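You operate a simulated robot arm through the tools that you are given. There is no shell and no other tool.

You run a simulated robot arm. Do the job below in one go: nothing can be reset, and whatever is moved stays where it is left.

## Task
Simmer the soup on high, switch off, then stir the milk in.
Fine: wooden spoon, then on the spoons tray; keep clear of the steam, don't touch the hot pan.

Only the result counts: the job must be done as asked and must still hold three seconds after the hand-in. Knocking over, shifting, dropping, spilling or breaking anything else fails it.

## Robot
A 7-joint arm with a two-finger parallel gripper, fixed in place. Base frame: the origin is at the foot of the arm, x ahead of it, y to its left, z up. Units: mm, rad, N and s.
With the tool pointing down near the work surface it reaches from about 340 to 780 mm from the base axis. Its first joint turns from -2.897 to 2.897 rad. Payload 3.91 kg.
The TCP is the grasp point between the finger pads, 30 mm short of the fingertips. In the tool frame z runs along the fingers and y along their closing line. Largest opening 110 mm; finger width 20, thickness 10; the body of the gripper, 48 by 112 mm, starts 55 mm behind the TCP.
Orientation is that of the tool frame in the base frame, as a unit quaternion [w, x, y, z]. With the fingers straight down and closing along the base's y, the tool's x points along the base's -x, its y along +y and its z along -z.

## Interface
- The arm moves only by the tool servo_tool. Its argument "rows" is a list of rows, each a list of 7 numbers: the turn, a rotation vector about the tool's x, y, z in units of 6 degrees (1.0 is 6 degrees), then the shift along the tool's x, y, z in units of 20 mm (1.0 is 20 mm), then the finger opening in mm, from 0 to 110. In form: [[rx, ry, rz, x, y, z, claw], ...]. A call has 1 to 20 rows; each row shifts and turns the commanded pose from where the row before left it, along the tool's axes as they then stand. A call with a number of a shift or a turn outside -1 to 1 is refused whole. Each row takes 0.2 s and may step no farther than 50 mm and 0.15 rad from the row before; otherwise, or with a gripper value out of range, the whole call is refused. Where a pose cannot be reached the arm comes as near as it can. A force on the tool above 40 N (or 10 N above the force at the start of the call, whichever is more), or a blocked arm, ends the call early, and 0.2 s more pass. The fingers move at their own pace (about 153 mm/s each) and stop on an object; they squeeze with about 44 N. The grip force told is the motor's: it shows also when the fingers shut on nothing. Time passes only in rows, and 0.2 s behind the last, so rows that do not move let the fingers close. It gives the time, the measured TCP pose, the force on the tool (base axes), the opening and the grip force at its end, in the units of the frame above (readings bear some noise), with the torque about the TCP (base axes, N m) and any sound that the robot's microphone picked up, and new pictures: "pictures" is both (left out), scene, wrist or none.
- Cameras (640 x 400 px; columns grow to the right, rows downward): "scene" is fixed at [42.6, 490.6, 1645.1]; the picture's right is [-0.75, -0.66, 0.00], its down [-0.44, 0.49, -0.75] and it looks along [0.50, -0.56, -0.66] (base axes); focal length 356 px, centre (320, 200). "wrist" rides on the gripper at [77, 7, -114] in the tool frame; the picture's right is [-0.09, 1.00, 0.00], its down [-0.80, -0.07, -0.59] and it looks along [-0.59, -0.05, 0.80] (tool axes); focal length 270 px, centre (320, 200). There is no depth. A picture from a camera that has moved, and an enlarged one, comes with that camera's place and axes in the base frame and with its lens. The place of the scene camera against the robot may be out by one fixed shift of up to 18 mm in any direction.
- slide_trunk(by): slides the trunk up (or, below 0, down) by that many mm; the arm rides with it, the base frame stays. It gives what a move gives, with no picture.
- zoom(camera, box): a new picture of the part [left, top, right, bottom] of that camera's present view, enlarged. The clock stands still meanwhile.
- sign_off(): hands the job in; it is judged then, once.

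Nothing tells you positions but the pictures and the camera data. Unless the task says otherwise, let go and move clear before handing in.

The tools are called after "Emit:" by a JSON object that holds its "op" and its "data". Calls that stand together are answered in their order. servo_tool: Moves the arm, as the interface text tells. Its arguments: {"type":"object","properties":{"rows":{"type":"array"},"pictures":{"type":"string","enum":["both","scene","wrist","none"]}},"required":["rows"]} The other tools are called the same way: slide_trunk (by) slides the trunk up or down; zoom (camera, box) takes an enlarged picture of a part of a camera's view; sign_off () hands the job in.

At the start:

```text
clock: 0.0
ee_pos: [358.5, -163.6, 1254.0]
tool_rot: [0.0, 0.001, 1.0, 0.0]
force: [0.0, -0.5, -0.4]
ft_torque: [-0.01, 0.04, 0.02]
grip_width: 109.9
grasp_force: 0.1
trunk travel left (down, up): [-575.0, 35.0]
```

scene: 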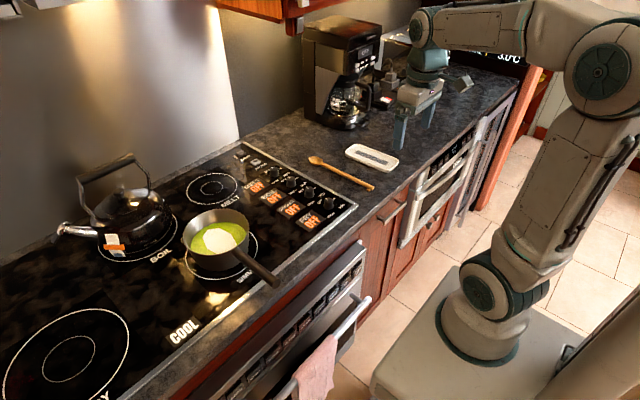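
wrist: 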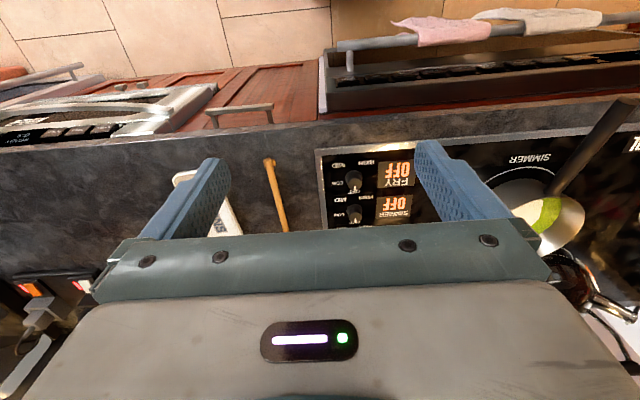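

I see a cooktop with knobs and displays, a pan of soup with milk on the SIMMER burner, a wooden spoon and a spoon tray to the right. First I'll look closer at the controls, the pan and the spoon.

Emit:
{"op": "zoom", "data": {"camera": "scene", "box": [220, 130, 380, 230]}}

Emit:
{"op": "zoom", "data": {"camera": "scene", "box": [160, 180, 320, 280]}}

Emit:
{"op": "zoom", "data": {"camera": "scene", "box": [290, 120, 450, 220]}}

Emit:
{"op": "zoom", "data": {"camera": "wrist", "box": [300, 130, 460, 230]}}

Emit:
{"op": "zoom", "data": {"camera": "scene", "box": [0, 100, 320, 300]}}

```text
4.00 times, centred on (300, 180) of scene
camera zoom: at [42.6, 490.6, 1645.1], right [-0.75, -0.66, 0.0], down [-0.44, 0.49, -0.75], along [0.5, -0.56, -0.66], focal length 1422 px, centre (400, 280)
```

zoom: 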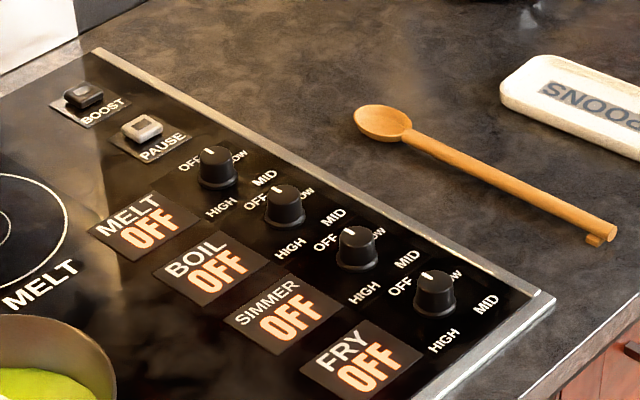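

```text
4.00 times, centred on (240, 230) of scene
camera zoom: at [42.6, 490.6, 1645.1], right [-0.75, -0.66, 0.0], down [-0.44, 0.49, -0.75], along [0.5, -0.56, -0.66], focal length 1422 px, centre (640, 80)
```

zoom: 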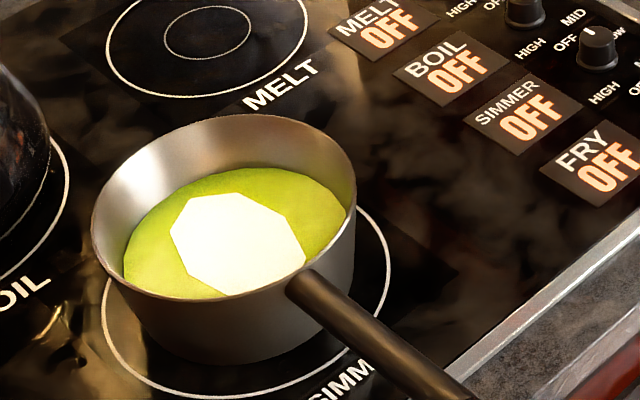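

```text
4.00 times, centred on (370, 170) of scene
camera zoom: at [42.6, 490.6, 1645.1], right [-0.75, -0.66, 0.0], down [-0.44, 0.49, -0.75], along [0.5, -0.56, -0.66], focal length 1422 px, centre (120, 320)
```

zoom: 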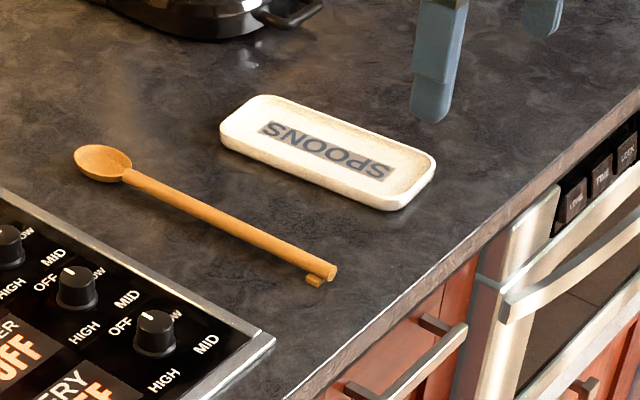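

```text
4.00 times, centred on (380, 180) of wrist
camera zoom: at [281.4, -158.0, 1370.0], right [0.09, 1.0, 0.0], down [0.8, -0.07, 0.59], along [0.59, -0.05, -0.8], focal length 1081 px, centre (80, 280)
```

zoom: 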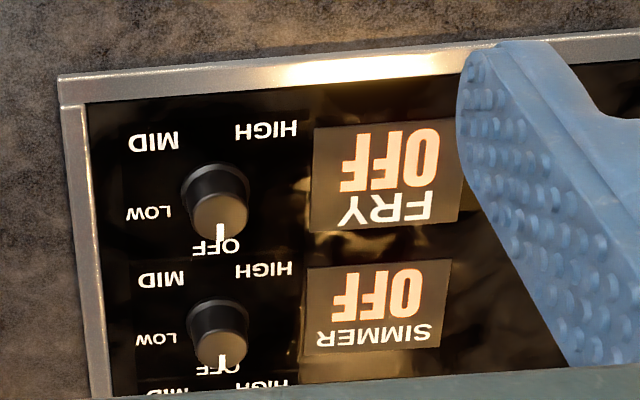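

```text
2.00 times, centred on (160, 200) of scene
camera zoom: at [42.6, 490.6, 1645.1], right [-0.75, -0.66, 0.0], down [-0.44, 0.49, -0.75], along [0.5, -0.56, -0.66], focal length 711 px, centre (640, 200)
```

zoom: 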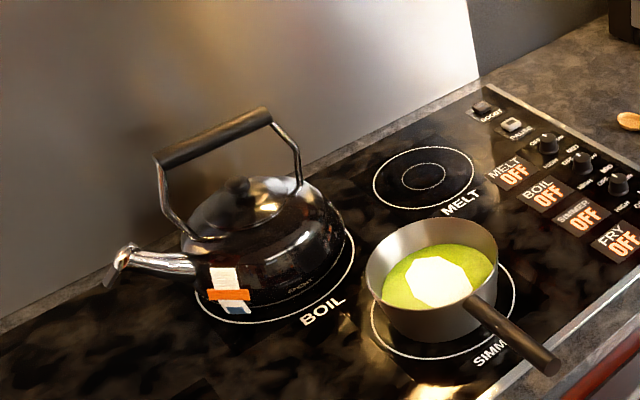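

The SIMMER knob looks to be at about (630, -114, 944), with OFF pointing away from the robot and HIGH about 215° clockwise. The pan is near (660, 205), and the spoon lies along x at y≈-265. I'll move above the SIMMER knob for a closer look.

Emit:
{"op": "servo_tool", "data": {"rows": [[0, 0, 0, -1, 0.25, 0.6, 90], [0, 0, 0, -1, 0.25, 0.6, 90], [0, 0, 0, -1, 0.25, 0.6, 90], [0, 0, 0, -1, 0.25, 0.6, 90], [0, 0, 0, -1, 0.25, 0.6, 90], [0, 0, 0, -1, 0.25, 0.6, 90], [0, 0, 0, -1, 0.25, 0.6, 90], [0, 0, 0, -1, 0.25, 0.6, 90], [0, 0, 0, -1, 0.25, 0.6, 90], [0, 0, 0, -1, 0.25, 0.6, 90]]}}

```text
clock: 2.2
ee_pos: [560.4, -114.2, 1134.5]
tool_rot: [0.0, 0.0, 1.0, 0.001]
force: [0.5, -0.6, -0.7]
ft_torque: [-0.01, 0.0, -0.01]
grip_width: 90.0
grasp_force: 0.0
trunk travel left (down, up): [-575.0, 35.0]
camera wrist: at [482.2, -108.6, 1249.5], right [0.09, 1.0, 0.0], down [0.8, -0.07, 0.59], along [0.59, -0.05, -0.8], focal length 270 px, centre (320, 200)
```

scene: 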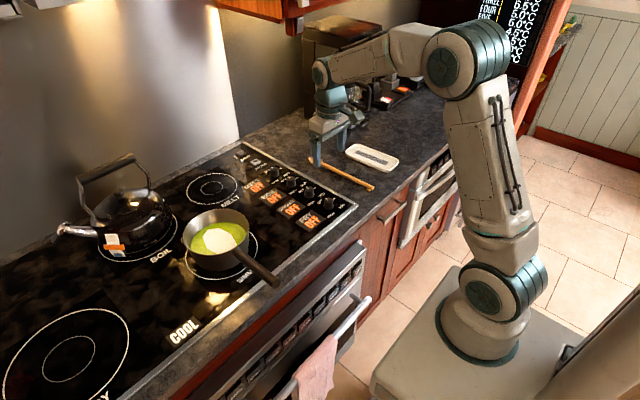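
wrist: 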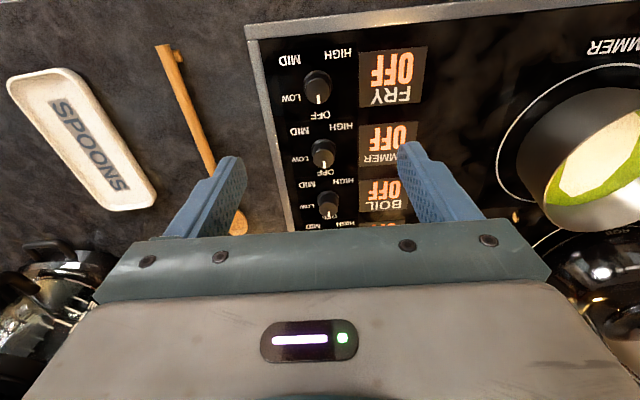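

The SIMMER knob computes to about (633, -117). I'll zoom in to refine it.

Emit:
{"op": "zoom", "data": {"camera": "wrist", "box": [260, 110, 420, 210]}}

Emit:
{"op": "zoom", "data": {"camera": "wrist", "box": [100, 30, 260, 130]}}

```text
4.00 times, centred on (340, 160) of wrist
camera zoom: at [482.2, -108.6, 1249.5], right [0.09, 1.0, 0.0], down [0.8, -0.07, 0.59], along [0.59, -0.05, -0.8], focal length 1081 px, centre (240, 360)
```

zoom: 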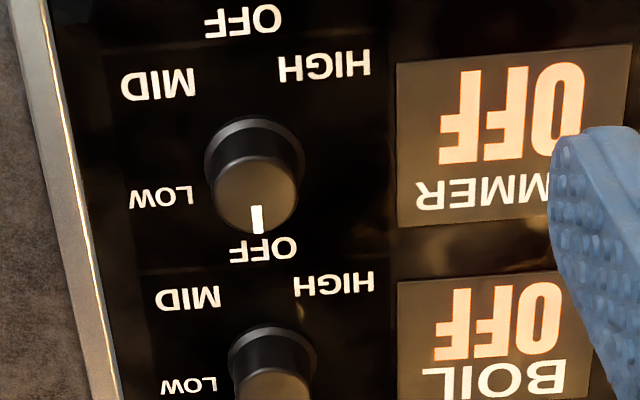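

```text
4.00 times, centred on (180, 80) of wrist
camera zoom: at [482.2, -108.6, 1249.5], right [0.09, 1.0, 0.0], down [0.8, -0.07, 0.59], along [0.59, -0.05, -0.8], focal length 1081 px, centre (880, 680)
```

zoom: 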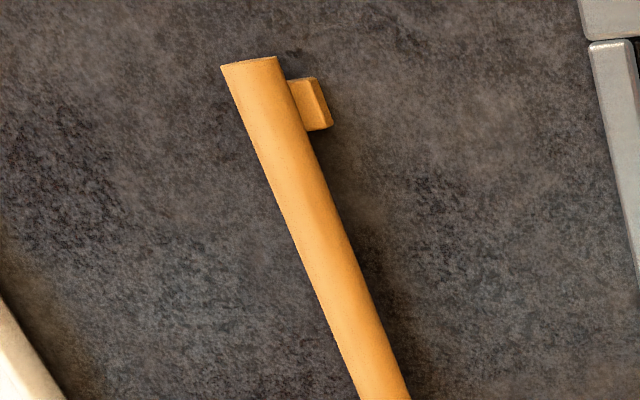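

The knob centre is about (637, -117), with its top at z≈949 and the glass at about 925. I'll move over it and pre-rotate the gripper counter-clockwise, so one grip covers the whole turn to HIGH and back.

Emit:
{"op": "servo_tool", "data": {"rows": [[0, 0, 0, -0.95, -0.03, 1, 64], [0, 0, 0, -0.95, -0.03, 1, 64], [0, 0, 0, -0.95, -0.04, 1, 64], [0, 0, 0, -0.98, -0.04, 1, 64], [0, 0, -1, 0, 0, 0, 64], [0, 0, -1, 0, 0, 0, 64], [0, 0, -1, 0, 0, 0, 64], [0, 0, -1, 0, 0, 0, 64], [0, 0, -1, 0, 0, 0, 64], [0, 0, -1, 0, 0, 0, 64], [0, 0, -1, 0, 0, 0, 64], [0, 0, -1, 0, 0, 0, 64], [0, 0, -1, 0, 0, 0, 64]]}}

Emit:
{"op": "servo_tool", "data": {"rows": [[0, 0, -1, 0, 0, 0, 64], [0, 0, -1, 0, 0, 0, 64], [0, 0, -1, 0, 0, 0, 64], [0, 0, -1, 0, 0, 0, 64], [0, 0, -1, 0, 0, 0, 64], [0, 0, -1, 0, 0, 0, 64], [0, 0, -1, 0, 0, 0, 64], [0, 0, -1, 0, 0, 0, 64], [0, 0, -1, 0, 0, 0, 64], [0, 0, 0, 0, 0, 0, 64]]}}

```text
clock: 5.0
ee_pos: [635.0, -117.3, 1055.5]
tool_rot: [0.0, -0.455, 0.891, -0.001]
force: [-0.2, 0.5, 0.0]
ft_torque: [0.01, -0.01, 0.04]
grip_width: 63.9
grasp_force: 0.1
trunk travel left (down, up): [-575.0, 35.0]
camera wrist: at [584.3, -176.2, 1169.9], right [-0.76, 0.66, 0.0], down [0.53, 0.61, 0.59], along [0.39, 0.45, -0.8], focal length 270 px, centre (320, 200)
```

scene: 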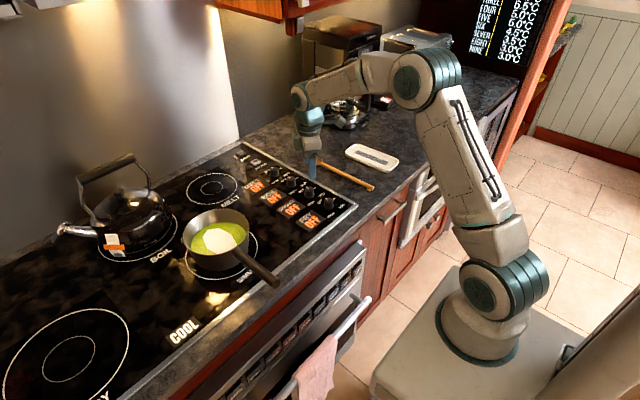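
wrist: 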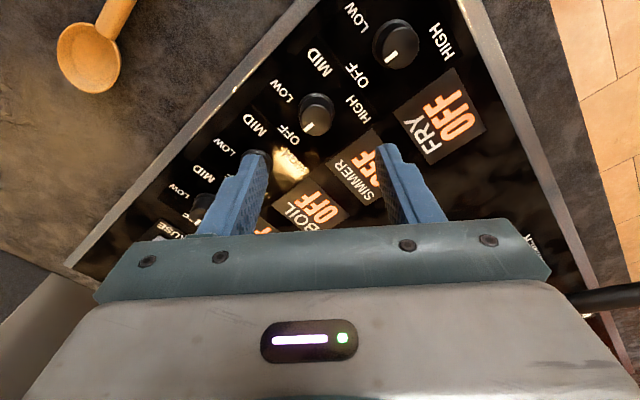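

```text
clock: 7.2
ee_pos: [636.0, -116.7, 1056.2]
tool_rot: [0.0, 0.809, -0.588, 0.0]
force: [0.7, 0.5, 0.0]
ft_torque: [-0.03, 0.02, -0.01]
grip_width: 63.9
grasp_force: 0.0
trunk travel left (down, up): [-575.0, 35.0]
camera wrist: at [652.5, -193.2, 1170.0], right [-0.97, -0.23, 0.0], down [-0.18, 0.78, 0.59], along [-0.13, 0.58, -0.8], focal length 270 px, centre (320, 200)
```

scene: 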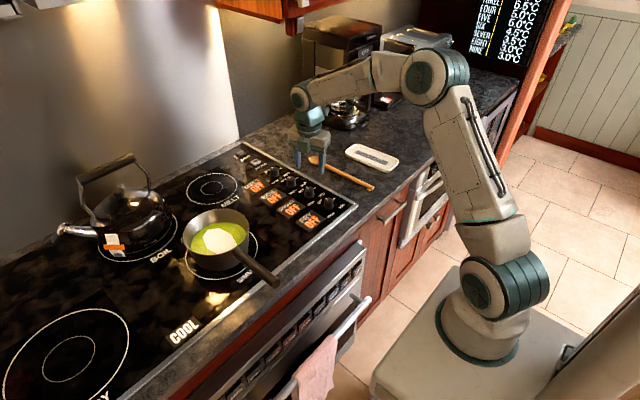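
wrist: 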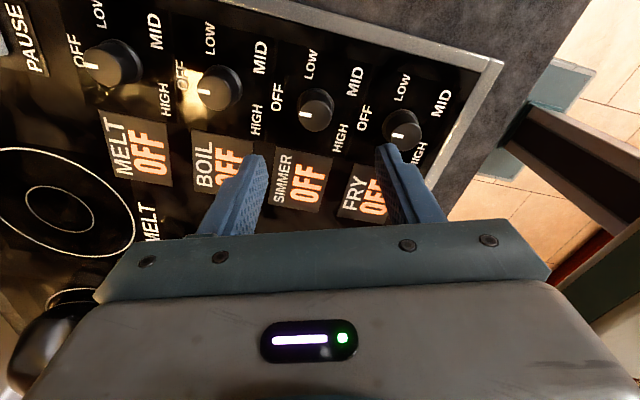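

Emit:
{"op": "zoom", "data": {"camera": "wrist", "box": [240, 60, 400, 160]}}

```text
4.00 times, centred on (320, 110) of wrist
camera zoom: at [652.5, -193.2, 1170.0], right [-0.97, -0.23, 0.0], down [-0.18, 0.78, 0.59], along [-0.13, 0.58, -0.8], focal length 1081 px, centre (320, 560)
```

zoom: 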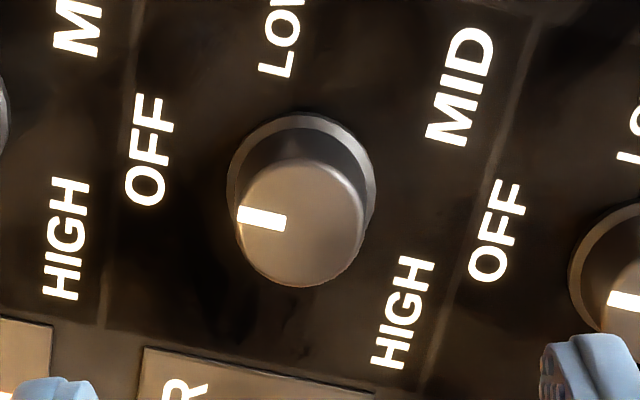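

The knob centre refines to (639, -117). I'll go down so the fingertips straddle it just above the glass, without closing yet.

Emit:
{"op": "servo_tool", "data": {"rows": [[0, 0, 0, 0.046, -0.143, 0.8, 64], [0, 0, 0, 0, 0, 0.8, 64], [0, 0, 0, 0, 0, 0.8, 64], [0, 0, 0, 0, 0, 0.8, 64], [0, 0, 0, 0, 0, 0.8, 64], [0, 0, 0, 0, 0, 0.5, 64], [0, 0, 0, 0, 0, 0.2, 64]]}}

```text
clock: 8.8
ee_pos: [638.3, -117.4, 960.9]
tool_rot: [-0.001, 0.809, -0.587, 0.0]
force: [-1.0, 1.4, 0.8]
ft_torque: [0.0, 0.01, 0.0]
grip_width: 64.2
grasp_force: 0.0
trunk travel left (down, up): [-575.0, 35.0]
camera wrist: at [655.1, -193.3, 1075.9], right [-0.97, -0.22, 0.0], down [-0.18, 0.78, 0.59], along [-0.13, 0.58, -0.8], focal length 270 px, centre (320, 200)
```

scene: 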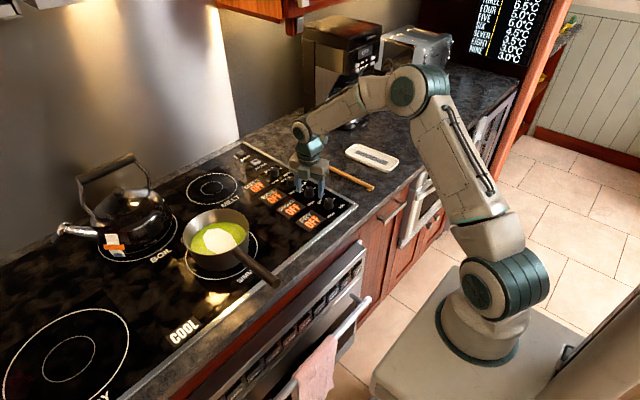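
wrist: 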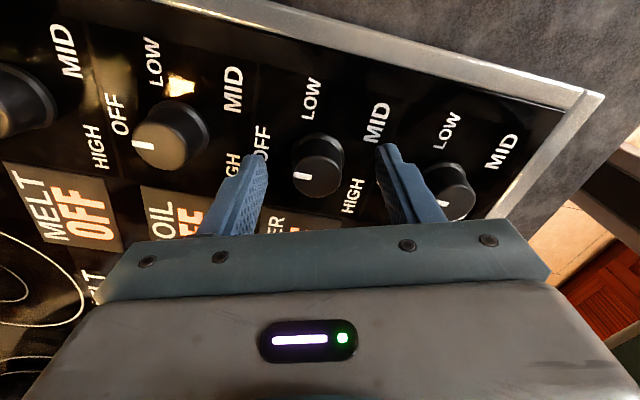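

Emit:
{"op": "zoom", "data": {"camera": "wrist", "box": [240, 110, 400, 210]}}

```text
4.00 times, centred on (320, 160) of wrist
camera zoom: at [655.1, -193.3, 1075.9], right [-0.97, -0.22, 0.0], down [-0.18, 0.78, 0.59], along [-0.13, 0.58, -0.8], focal length 1081 px, centre (320, 360)
```

zoom: 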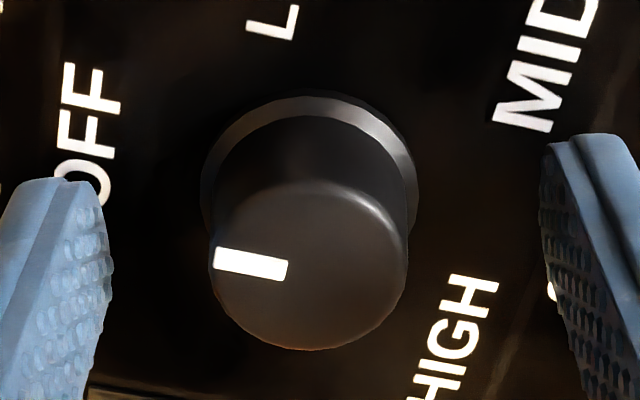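

The knob is centred between the fingers. I'll close on it.

Emit:
{"op": "servo_tool", "data": {"rows": [[0, 0, 0, 0.02, 0.01, 0, 20], [0, 0, 0, 0, 0, 0, 20], [0, 0, 0, 0, 0, 0, 20]], "pictures": "none"}}

```text
clock: 9.6
ee_pos: [639.5, -116.5, 960.6]
tool_rot: [0.0, 0.809, -0.587, 0.0]
force: [7.3, 2.4, 2.0]
ft_torque: [0.18, -0.23, -0.13]
grip_width: 29.2
grasp_force: 45.7
trunk travel left (down, up): [-575.0, 35.0]
```

The knob is gripped. I'll turn it clockwise toward HIGH in stages.

Emit:
{"op": "servo_tool", "data": {"rows": [[0, 0, 1, 0, 0, 0, 20], [0, 0, 1, 0, 0, 0, 20], [0, 0, 1, 0, 0, 0, 20], [0, 0, 1, 0, 0, 0, 20], [0, 0, 1, 0, 0, 0, 20], [0, 0, 1, 0, 0, 0, 20], [0, 0, 1, 0, 0, 0, 20], [0, 0, 1, 0, 0, 0, 20], [0, 0, 1, 0, 0, 0, 20], [0, 0, 1, 0, 0, 0, 20], [0, 0, 1, 0, 0, 0, 20], [0, 0, 1, 0, 0, 0, 20]]}}

```text
clock: 12.2
ee_pos: [639.9, -117.4, 961.7]
tool_rot: [0.0, -0.309, 0.951, 0.0]
force: [19.0, 3.2, 8.2]
ft_torque: [0.11, -0.19, 0.0]
grip_width: 29.0
grasp_force: 45.2
trunk travel left (down, up): [-575.0, 35.0]
camera wrist: at [573.3, -157.2, 1075.9], right [-0.51, 0.86, 0.0], down [0.69, 0.41, 0.59], along [0.51, 0.3, -0.8], focal length 270 px, centre (320, 200)
```

scene: 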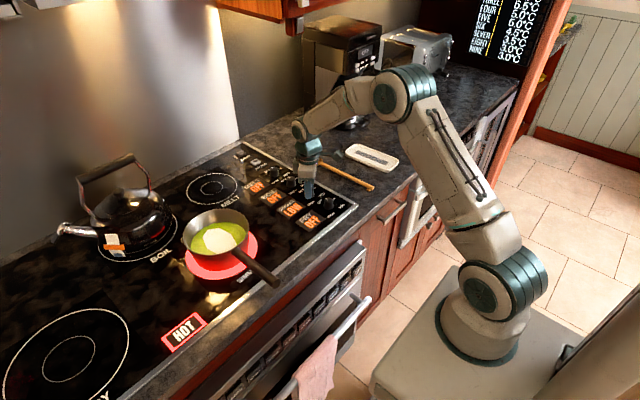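
wrist: 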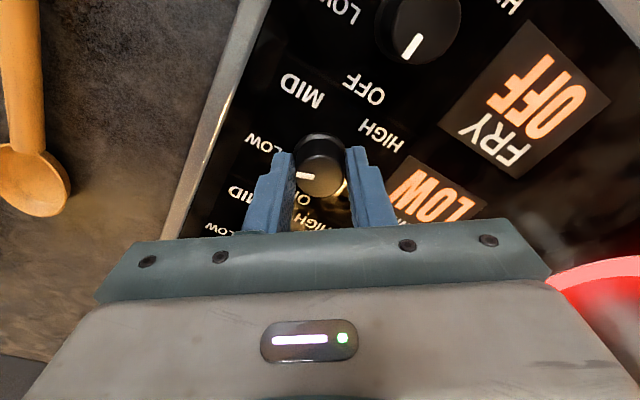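

The display reads LOW, the burner glows and the HOT sign is lit. I'll continue on to HIGH.

Emit:
{"op": "servo_tool", "data": {"rows": [[0, 0, 1, -0.04, -0.03, 0, 20], [0, 0, 1, 0, 0, 0, 20], [0, 0, 1, 0, 0, 0, 20], [0, 0, 1, 0, 0, 0, 20], [0, 0, 1, 0, 0, 0, 20], [0, 0, 1, 0, 0, 0, 20], [0, 0, 1, 0, 0, 0, 20], [0, 0, 1, 0, 0, 0, 20], [0, 0, 1, 0, 0, 0, 20], [0, 0, 1, 0, 0, 0, 20], [0, 0, 1, 0, 0, 0, 20], [0, 0, 1, 0, 0, 0, 20]]}}

```text
clock: 14.8
ee_pos: [639.6, -116.6, 961.4]
tool_rot: [0.001, 0.309, 0.951, 0.0]
force: [8.9, 3.5, 6.0]
ft_torque: [0.13, -0.42, -0.01]
grip_width: 29.0
grasp_force: 45.7
trunk travel left (down, up): [-575.0, 35.0]
camera wrist: at [581.3, -66.9, 1075.8], right [0.66, 0.75, 0.0], down [0.61, -0.53, 0.59], along [0.45, -0.39, -0.8], focal length 270 px, centre (320, 200)
```

scene: 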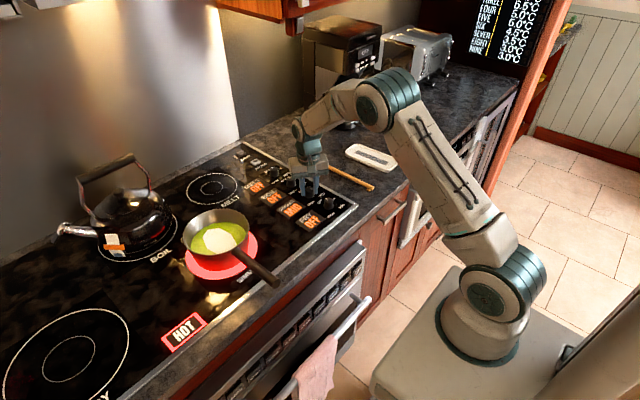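
wrist: 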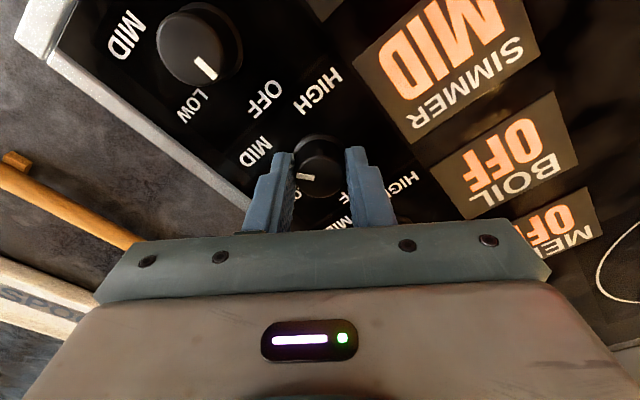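

MID at 144°. I'll continue toward about 222°.

Emit:
{"op": "servo_tool", "data": {"rows": [[0, 0, 1, 0, 0, 0, 20], [0, 0, 1, 0, 0, 0, 20], [0, 0, 1, 0, 0, 0, 20], [0, 0, 1, 0, 0, 0, 20], [0, 0, 1, 0, 0, 0, 20], [0, 0, 1, 0, 0, 0, 20], [0, 0, 1, 0, 0, 0, 20], [0, 0, 1, 0, 0, 0, 20], [0, 0, 1, 0, 0, 0, 20], [0, 0, 1, 0, 0, 0, 20], [0, 0, 1, 0, 0, 0, 20], [0, 0, 1, 0, 0, 0, 20]]}}

```text
clock: 17.4
ee_pos: [639.2, -116.6, 961.1]
tool_rot: [0.0, 0.809, 0.587, -0.001]
force: [4.0, 1.2, 2.0]
ft_torque: [-0.27, -0.01, 0.91]
grip_width: 28.9
grasp_force: 45.0
trunk travel left (down, up): [-575.0, 35.0]
camera wrist: at [669.6, -46.7, 1075.7], right [0.92, -0.39, 0.0], down [-0.31, -0.74, 0.6], along [-0.23, -0.55, -0.8], focal length 270 px, centre (320, 200)
```

scene: 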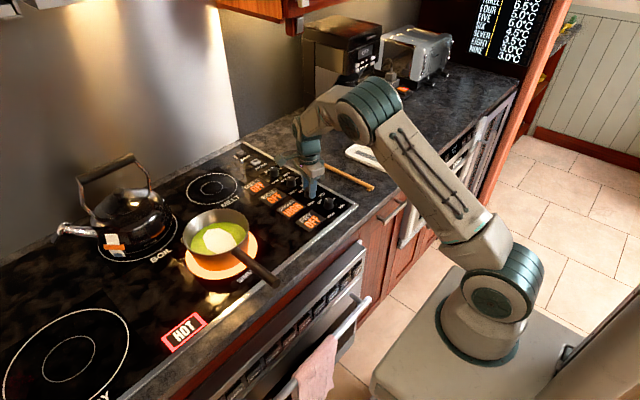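
wrist: 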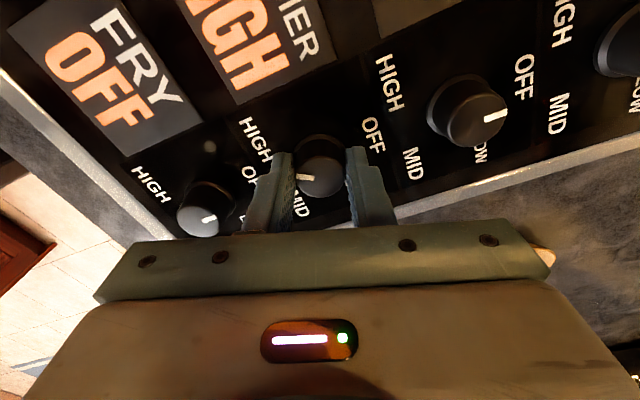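

It reads HIGH and the burner glows orange. I'll hold here and watch for the soup to simmer.

Emit:
{"op": "servo_tool", "data": {"rows": [[0, 0, 0, 0, 0, 0, 20], [0, 0, 0, 0, 0, 0, 20], [0, 0, 0, 0, 0, 0, 20], [0, 0, 0, 0, 0, 0, 20], [0, 0, 0, 0, 0, 0, 20], [0, 0, 0, 0, 0, 0, 20], [0, 0, 0, 0, 0, 0, 20], [0, 0, 0, 0, 0, 0, 20], [0, 0, 0, 0, 0, 0, 20], [0, 0, 0, 0, 0, 0, 20]], "pictures": "scene"}}

Emit:
{"op": "zoom", "data": {"camera": "scene", "box": [140, 140, 340, 290]}}

```text
clock: 19.6
ee_pos: [639.6, -116.3, 962.1]
tool_rot: [0.001, 0.809, 0.588, -0.001]
force: [1.4, 0.2, -0.1]
ft_torque: [-0.16, -0.03, 0.63]
grip_width: 29.1
grasp_force: 45.0
trunk travel left (down, up): [-575.0, 35.0]
```

scene: 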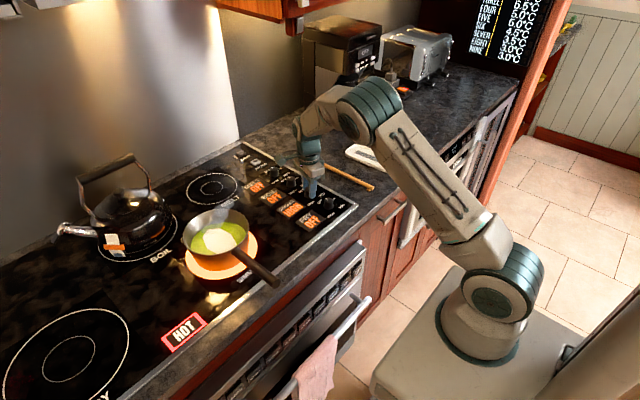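

```text
2.67 times, centred on (240, 215) of scene
camera zoom: at [42.6, 490.6, 1645.1], right [-0.75, -0.66, 0.0], down [-0.44, 0.49, -0.75], along [0.5, -0.56, -0.66], focal length 948 px, centre (533, 160)
```

zoom: 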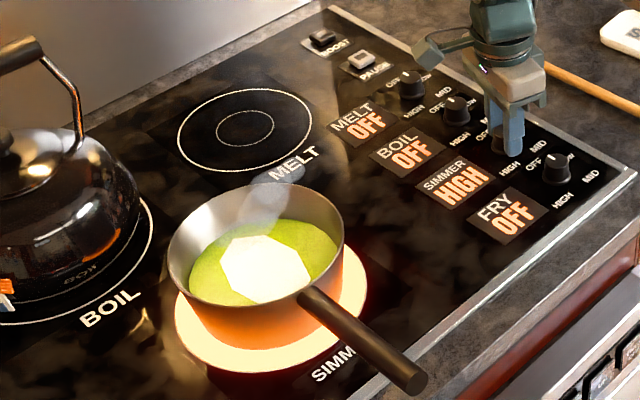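

Faint wisps of steam are starting, but no bubbling yet. I'll keep waiting.

Emit:
{"op": "servo_tool", "data": {"rows": [[0, 0, 0, 0, 0, 0, 20], [0, 0, 0, 0, 0, 0, 20], [0, 0, 0, 0, 0, 0, 20], [0, 0, 0, 0, 0, 0, 20], [0, 0, 0, 0, 0, 0, 20], [0, 0, 0, 0, 0, 0, 20], [0, 0, 0, 0, 0, 0, 20], [0, 0, 0, 0, 0, 0, 20], [0, 0, 0, 0, 0, 0, 20], [0, 0, 0, 0, 0, 0, 20]], "pictures": "none"}}

Emit:
{"op": "zoom", "data": {"camera": "scene", "box": [140, 140, 340, 290]}}

```text
clock: 21.8
ee_pos: [639.3, -117.4, 960.6]
tool_rot: [0.0, 0.809, 0.587, 0.0]
force: [1.0, 0.0, -1.6]
ft_torque: [0.07, -0.09, 0.48]
grip_width: 28.9
grasp_force: 44.8
trunk travel left (down, up): [-575.0, 35.0]
```

```text
2.67 times, centred on (240, 215) of scene
camera zoom: at [42.6, 490.6, 1645.1], right [-0.75, -0.66, 0.0], down [-0.44, 0.49, -0.75], along [0.5, -0.56, -0.66], focal length 948 px, centre (533, 160)
```

zoom: 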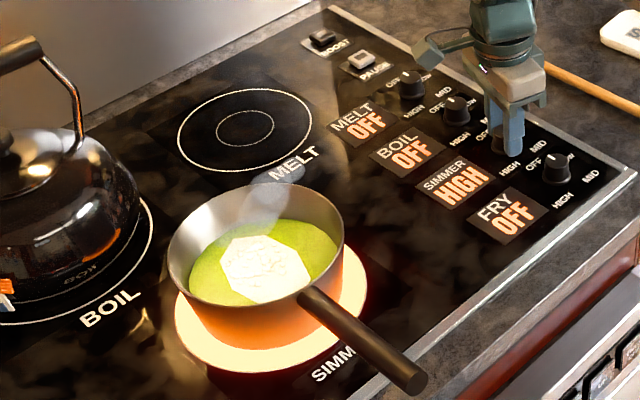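

Emit:
{"op": "servo_tool", "data": {"rows": [[0, 0, 0, 0, 0, 0, 20], [0, 0, 0, 0, 0, 0, 20], [0, 0, 0, 0, 0, 0, 20], [0, 0, 0, 0, 0, 0, 20], [0, 0, 0, 0, 0, 0, 20], [0, 0, 0, 0, 0, 0, 20], [0, 0, 0, 0, 0, 0, 20], [0, 0, 0, 0, 0, 0, 20], [0, 0, 0, 0, 0, 0, 20], [0, 0, 0, 0, 0, 0, 20]], "pictures": "none"}}

Emit:
{"op": "zoom", "data": {"camera": "scene", "box": [140, 140, 340, 290]}}

Emit:
{"op": "zoom", "data": {"camera": "scene", "box": [170, 190, 270, 265]}}

```text
clock: 24.0
ee_pos: [640.2, -118.4, 961.0]
tool_rot: [0.0, 0.809, 0.588, 0.0]
force: [-0.5, 0.4, -2.8]
ft_torque: [-0.03, 0.0, 0.39]
grip_width: 28.8
grasp_force: 44.9
trunk travel left (down, up): [-575.0, 35.0]
```

```text
2.67 times, centred on (240, 215) of scene
camera zoom: at [42.6, 490.6, 1645.1], right [-0.75, -0.66, 0.0], down [-0.44, 0.49, -0.75], along [0.5, -0.56, -0.66], focal length 948 px, centre (533, 160)
```

zoom: 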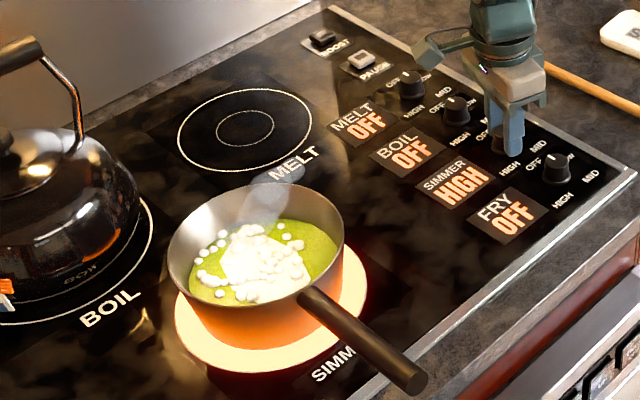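

```text
5.33 times, centred on (220, 228) of scene
camera zoom: at [42.6, 490.6, 1645.1], right [-0.75, -0.66, 0.0], down [-0.44, 0.49, -0.75], along [0.5, -0.56, -0.66], focal length 1896 px, centre (853, 53)
```

zoom: 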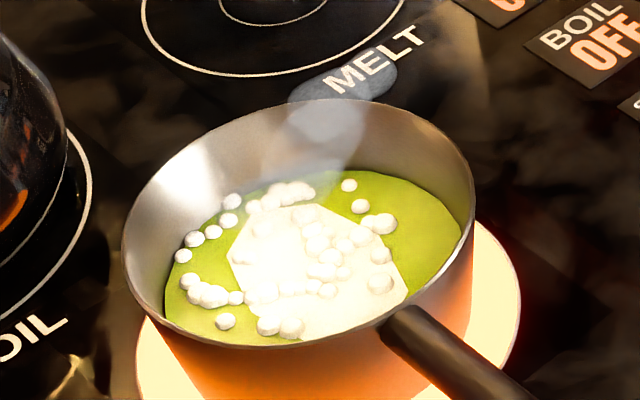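

Bubbles have appeared and the soup is coming to a simmer. I'll give it a moment longer to confirm it's established.

Emit:
{"op": "servo_tool", "data": {"rows": [[0, 0, 0, 0, 0, 0, 20], [0, 0, 0, 0, 0, 0, 20], [0, 0, 0, 0, 0, 0, 20], [0, 0, 0, 0, 0, 0, 20]], "pictures": "none"}}

Emit:
{"op": "zoom", "data": {"camera": "scene", "box": [140, 140, 300, 265]}}

```text
clock: 25.0
ee_pos: [639.8, -117.3, 960.3]
tool_rot: [0.0, 0.809, 0.588, 0.001]
force: [-0.3, 0.3, -2.5]
ft_torque: [0.02, -0.03, 0.4]
grip_width: 28.8
grasp_force: 45.0
trunk travel left (down, up): [-575.0, 35.0]
```

```text
3.20 times, centred on (220, 202) of scene
camera zoom: at [42.6, 490.6, 1645.1], right [-0.75, -0.66, 0.0], down [-0.44, 0.49, -0.75], along [0.5, -0.56, -0.66], focal length 1138 px, centre (640, 192)
```

zoom: 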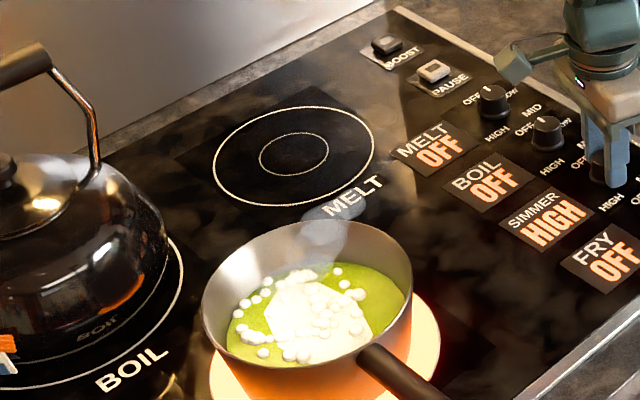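

The soup is simmering steadily. Now I'll turn the knob back to OFF.

Emit:
{"op": "servo_tool", "data": {"rows": [[0, 0, -1, 0, 0, 0, 20], [0, 0, -1, 0, 0, 0, 20], [0, 0, -1, 0, 0, 0, 20], [0, 0, -1, 0, 0, 0, 20], [0, 0, -1, 0, 0, 0, 20], [0, 0, -1, 0, 0, 0, 20], [0, 0, -1, 0, 0, 0, 20], [0, 0, -1, 0, 0, 0, 20], [0, 0, -1, 0, 0, 0, 20], [0, 0, -1, 0, 0, 0, 20], [0, 0, -1, 0, 0, 0, 20], [0, 0, -1, 0, 0, 0, 20], [0, 0, -1, 0, 0, 0, 20], [0, 0, -1, 0, 0, 0, 20], [0, 0, -1, 0, 0, 0, 20], [0, 0, -1, 0, 0, 0, 20], [0, 0, -1, 0, 0, 0, 20], [0, 0, -1, 0, 0, 0, 20]], "pictures": "none"}}

Emit:
{"op": "servo_tool", "data": {"rows": [[0, 0, -1, 0, 0, 0, 20], [0, 0, -1, 0, 0, 0, 20], [0, 0, -1, 0, 0, 0, 20], [0, 0, -1, 0, 0, 0, 20], [0, 0, -1, 0, 0, 0, 20], [0, 0, -1, 0, 0, 0, 20], [0, 0, -1, 0, 0, 0, 20], [0, 0, -1, 0, 0, 0, 20], [0, 0, -1, 0, 0, 0, 20], [0, 0, -1, 0, 0, 0, 20], [0, 0, -1, 0, 0, 0, 20], [0, 0, -1, 0, 0, 0, 20], [0, 0, -1, 0, 0, 0, 20], [0, 0, -1, 0, 0, 0, 20], [0, 0, -1, 0, 0, 0, 20], [0, 0, -1, 0, 0, 0, 20], [0, 0, -1, 0, 0, 0, 20], [0, 0, -1, 0, 0, 0, 20]]}}

```text
clock: 28.8
ee_pos: [639.4, -118.4, 960.4]
tool_rot: [0.0, 0.0, 1.0, -0.001]
force: [3.2, -0.1, 0.3]
ft_torque: [-0.06, 0.16, -0.02]
grip_width: 28.7
grasp_force: 44.6
trunk travel left (down, up): [-575.0, 35.0]
```

```text
clock: 32.6
ee_pos: [638.8, -116.9, 959.5]
tool_rot: [0.0, 0.809, -0.588, 0.0]
force: [4.9, 0.7, 2.4]
ft_torque: [0.25, -0.12, -0.93]
grip_width: 29.2
grasp_force: 44.7
trunk travel left (down, up): [-575.0, 35.0]
camera wrist: at [656.8, -193.8, 1075.9], right [-0.97, -0.22, 0.0], down [-0.18, 0.78, 0.59], along [-0.13, 0.58, -0.8], focal length 270 px, centre (320, 200)
```

scene: 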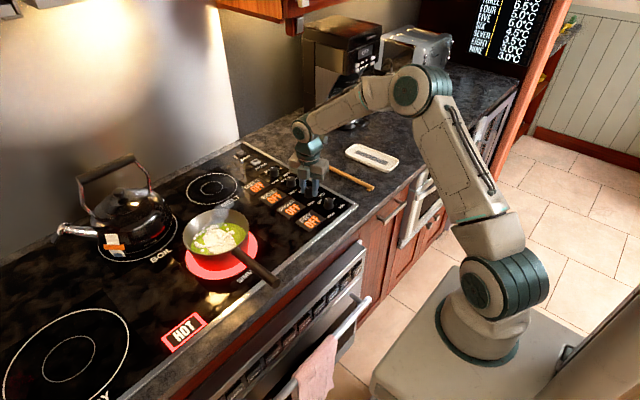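
wrist: 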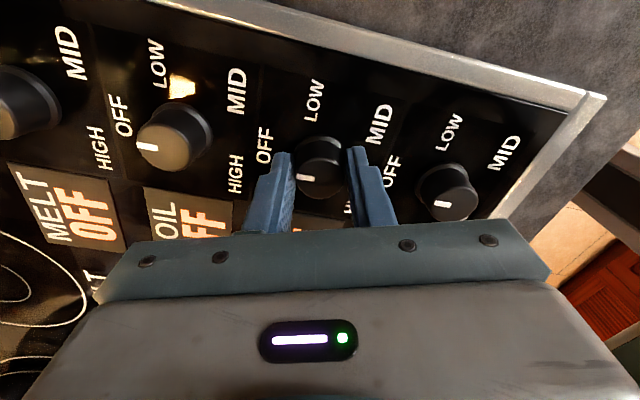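

Emit:
{"op": "zoom", "data": {"camera": "scene", "box": [160, 140, 360, 290]}}

Emit:
{"op": "zoom", "data": {"camera": "wrist", "box": [240, 110, 400, 210]}}

```text
2.67 times, centred on (260, 215) of scene
camera zoom: at [42.6, 490.6, 1645.1], right [-0.75, -0.66, 0.0], down [-0.44, 0.49, -0.75], along [0.5, -0.56, -0.66], focal length 948 px, centre (480, 160)
```

zoom: 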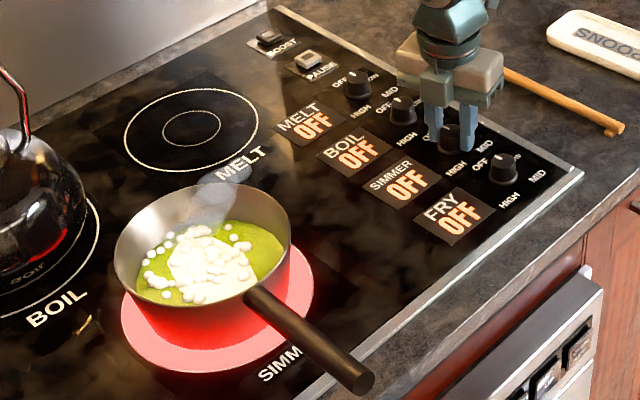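

```text
4.00 times, centred on (320, 160) of wrist
camera zoom: at [656.8, -193.8, 1075.9], right [-0.97, -0.22, 0.0], down [-0.18, 0.78, 0.59], along [-0.13, 0.58, -0.8], focal length 1081 px, centre (320, 360)
```

zoom: 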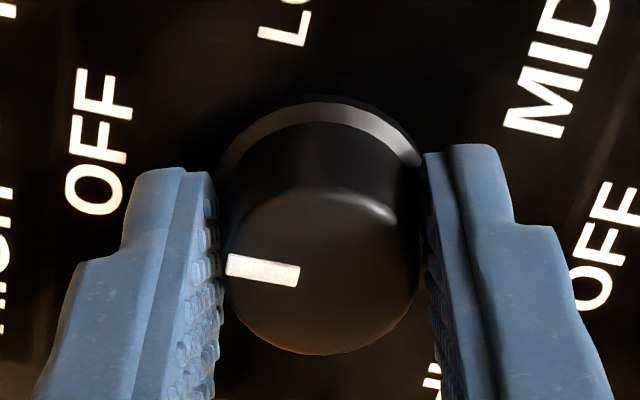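

The SIMMER display reads OFF. I'll release the knob, lift away and rotate back, then look at the spoon.

Emit:
{"op": "servo_tool", "data": {"rows": [[0, 0, 0, 0, 0, 0, 64], [0, 0, 0, 0, 0, 0, 64], [0, 0, 0, 0, 0, -0.5, 64], [0, 0, 0, 0, 0, -1, 64], [0, 0, 0, 0, 0, -1, 64], [0, 0, 0, 0, 0, -1, 64], [0, 0, 0, 0, 0, -1, 64], [0, 0, 0, 0, 0, -1, 64]], "pictures": "scene"}}

Emit:
{"op": "zoom", "data": {"camera": "scene", "box": [160, 140, 360, 290]}}

```text
clock: 34.4
ee_pos: [639.4, -117.9, 1071.3]
tool_rot: [0.0, 0.809, -0.587, 0.0]
force: [0.3, 0.5, -1.1]
ft_torque: [-0.02, 0.0, -0.02]
grip_width: 64.0
grasp_force: 0.0
trunk travel left (down, up): [-575.0, 35.0]
```

scene: 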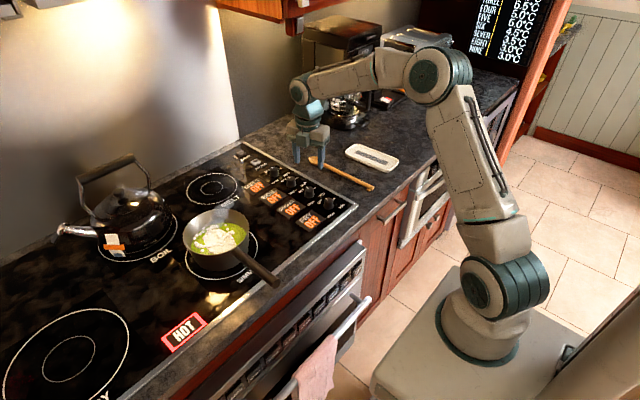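

```text
2.67 times, centred on (260, 215) of scene
camera zoom: at [42.6, 490.6, 1645.1], right [-0.75, -0.66, 0.0], down [-0.44, 0.49, -0.75], along [0.5, -0.56, -0.66], focal length 948 px, centre (480, 160)
```

zoom: 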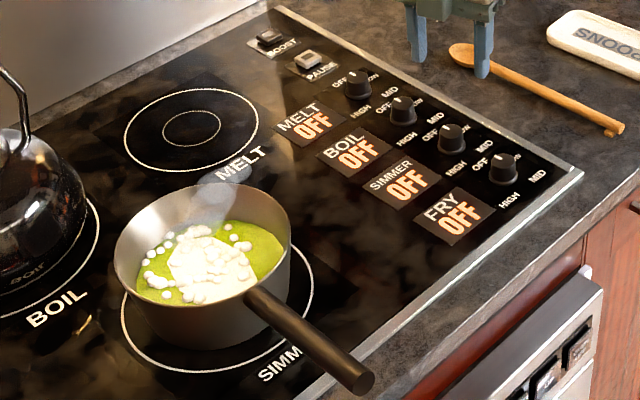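

The burner is off and the glow is gone; some steam remains. I'll rotate back to the neutral yaw and move above the spoon handle.

Emit:
{"op": "servo_tool", "data": {"rows": [[0, 0, 1, 0, 0, 0, 64], [0, 0, 1, 0, 0, 0, 64], [0, 0, 1, 0, 0, 0, 64], [0, 0, 1, 0, 0, 0, 64], [0, 0, 1, 0, 0, 0, 64], [0, 0, 1, 0, 0, 0, 64], [0, 0, 1, 0, 0, 0, 64], [0, 0, 1, 0, 0, 0, 64], [0, 0, 1, 0, 0, 0, 64], [0, 0, 1, 0, 0, 0, 64], [0, 0, 1, 0, 0, 0, 64], [0, 0, 1, 0, 0, 0, 64], [0, 0, 1, 0, 0, 0, 64], [0, 0, 1, 0, 0, 0, 64], [0, 0, 1, 0, 0, 0, 64], [0, 0, 1, 0, 0, 0, 64], [0, 0, 1, 0, 0, 0, 64], [0, 0, 1, 0, 0, 0, 64]], "pictures": "none"}}

Emit:
{"op": "servo_tool", "data": {"rows": [[0, 0, 0, 0.5, -0.95, 0, 64], [0, 0, 0, 0.5, -0.95, 0, 64], [0, 0, 0, 0.5, -0.95, 0, 64], [0, 0, 0, 0.5, -0.95, 0, 64], [0, 0, 0, 0.5, -0.95, 0, 64], [0, 0, 0, 0.5, -0.95, 0, 64], [0, 0, 0, 0.5, -0.95, 0, 64], [0, 0, 0, 0.5, -0.95, 0, 64]]}}

```text
clock: 38.2
ee_pos: [640.1, -117.6, 1070.9]
tool_rot: [0.001, 0.001, 1.0, 0.0]
force: [0.5, -0.3, -0.7]
ft_torque: [0.03, 0.0, 0.02]
grip_width: 64.4
grasp_force: 0.0
trunk travel left (down, up): [-575.0, 35.0]
```

```text
clock: 40.0
ee_pos: [559.8, -269.7, 1072.0]
tool_rot: [0.0, 0.0, 1.0, 0.0]
force: [0.3, -0.7, 0.0]
ft_torque: [-0.01, 0.0, 0.01]
grip_width: 63.9
grasp_force: 0.1
trunk travel left (down, up): [-575.0, 35.0]
camera wrist: at [481.9, -263.4, 1186.1], right [0.09, 1.0, 0.0], down [0.8, -0.07, 0.59], along [0.59, -0.05, -0.8], focal length 270 px, centre (320, 200)
```

scene: 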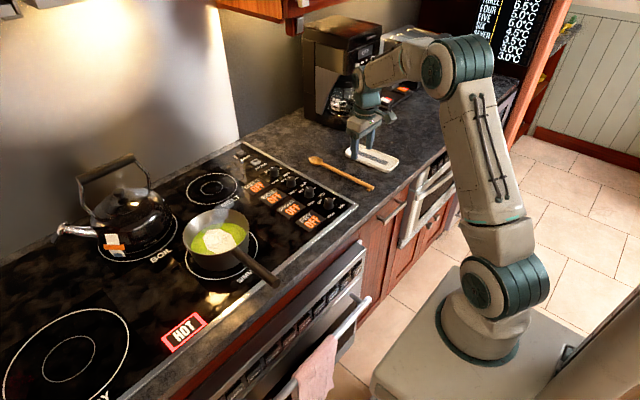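
wrist: 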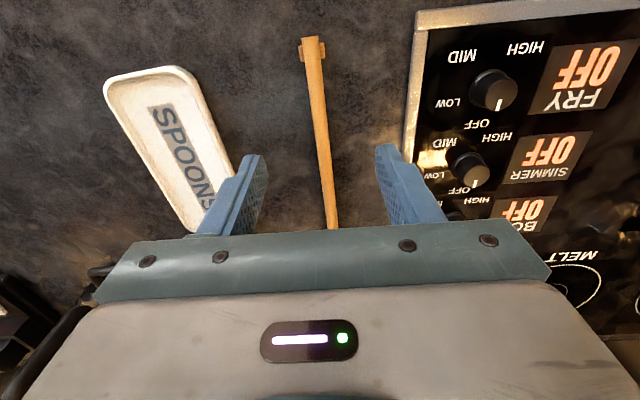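

Emit:
{"op": "zoom", "data": {"camera": "wrist", "box": [260, 20, 400, 130]}}

Emit:
{"op": "zoom", "data": {"camera": "wrist", "box": [260, 130, 400, 240]}}

Emit:
{"op": "zoom", "data": {"camera": "scene", "box": [290, 130, 420, 215]}}

Emit:
{"op": "zoom", "data": {"camera": "wrist", "box": [90, 50, 260, 240]}}

```text
3.64 times, centred on (330, 75) of wrist
camera zoom: at [481.9, -263.4, 1186.1], right [0.09, 1.0, 0.0], down [0.8, -0.07, 0.59], along [0.59, -0.05, -0.8], focal length 983 px, centre (284, 654)
```

zoom: 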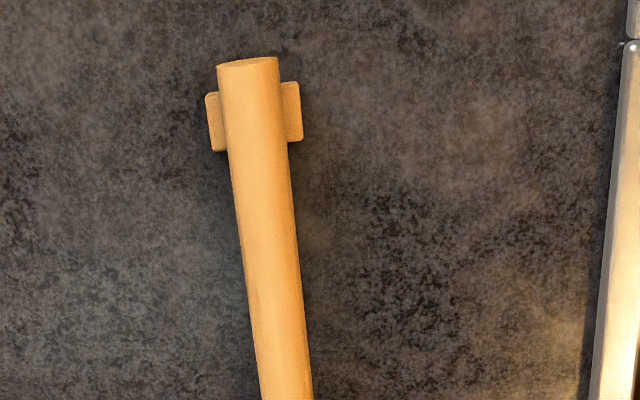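

```text
3.64 times, centred on (330, 185) of wrist
camera zoom: at [481.9, -263.4, 1186.1], right [0.09, 1.0, 0.0], down [0.8, -0.07, 0.59], along [0.59, -0.05, -0.8], focal length 983 px, centre (284, 254)
```

zoom: 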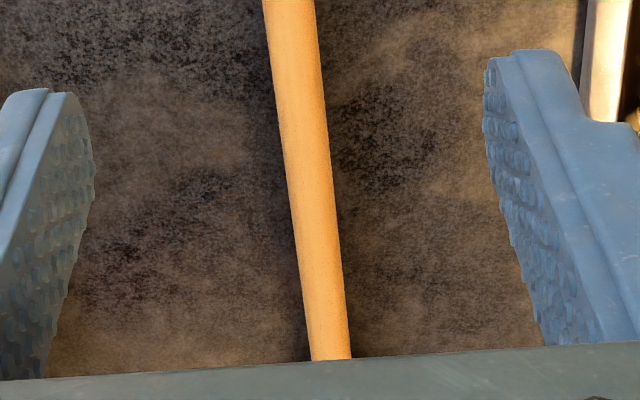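

```text
4.71 times, centred on (355, 172) of scene
camera zoom: at [42.6, 490.6, 1645.1], right [-0.75, -0.66, 0.0], down [-0.44, 0.49, -0.75], along [0.5, -0.56, -0.66], focal length 1673 px, centre (155, 329)
```

zoom: 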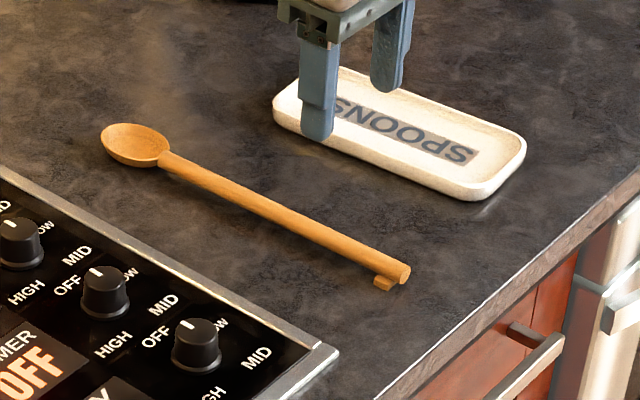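

```text
2.11 times, centred on (175, 145) of wrist
camera zoom: at [481.9, -263.4, 1186.1], right [0.09, 1.0, 0.0], down [0.8, -0.07, 0.59], along [0.59, -0.05, -0.8], focal length 569 px, centre (625, 316)
```

zoom: 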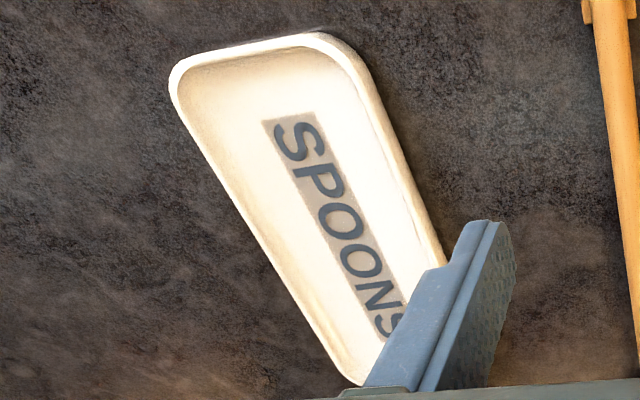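

The spoon lies from the handle end (504, -273), raised on a small foot to z≈929, to the bowl tip at about (772, -258). The counter is at about 920. I'll lower over the handle at x≈560 and tilt the fingers 24° toward the bowl, which will make dipping it easier later.

Emit:
{"op": "servo_tool", "data": {"rows": [[0, 0, -0.28, 0, -0.085, 0.9, 60], [0, 0, 0, 0, 0, 0.9, 60], [0, 0, 0, 0, 0, 0.9, 60], [0, 0, 0, 0, 0, 0.9, 60], [0, -1, 0, 0, 0, 0, 60], [0, -1, 0, 0, 0, 0, 60], [0, -1, 0, 0, 0, 0, 60], [0, -1, 0, 0, 0, 0, 60], [0, 0, 0, 0.25, 0, 0.55, 60], [0, 0, 0, 0.25, 0, 0.55, 60]]}}

```text
clock: 42.2
ee_pos: [559.9, -272.0, 974.7]
tool_rot: [0.207, -0.015, 0.978, 0.003]
force: [0.0, 0.4, -0.6]
ft_torque: [0.01, -0.02, 0.0]
grip_width: 60.1
grasp_force: 0.0
trunk travel left (down, up): [-575.0, 35.0]
camera wrist: at [441.9, -268.3, 1048.6], right [0.05, 1.0, 0.04], down [0.49, -0.06, 0.87], along [0.87, -0.03, -0.49], focal length 270 px, centre (320, 200)
```

scene: 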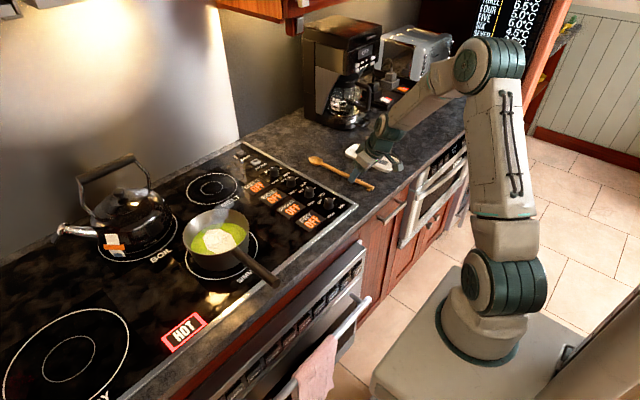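
wrist: 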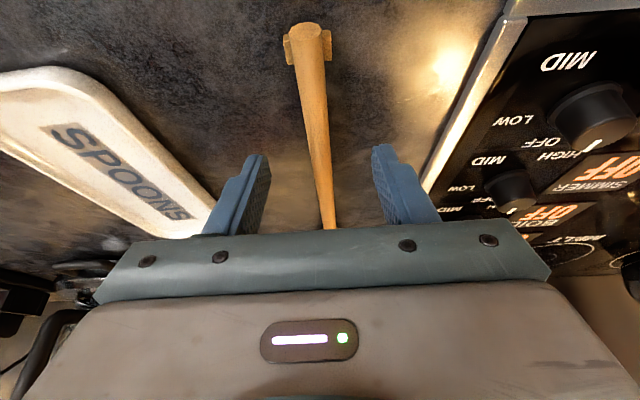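

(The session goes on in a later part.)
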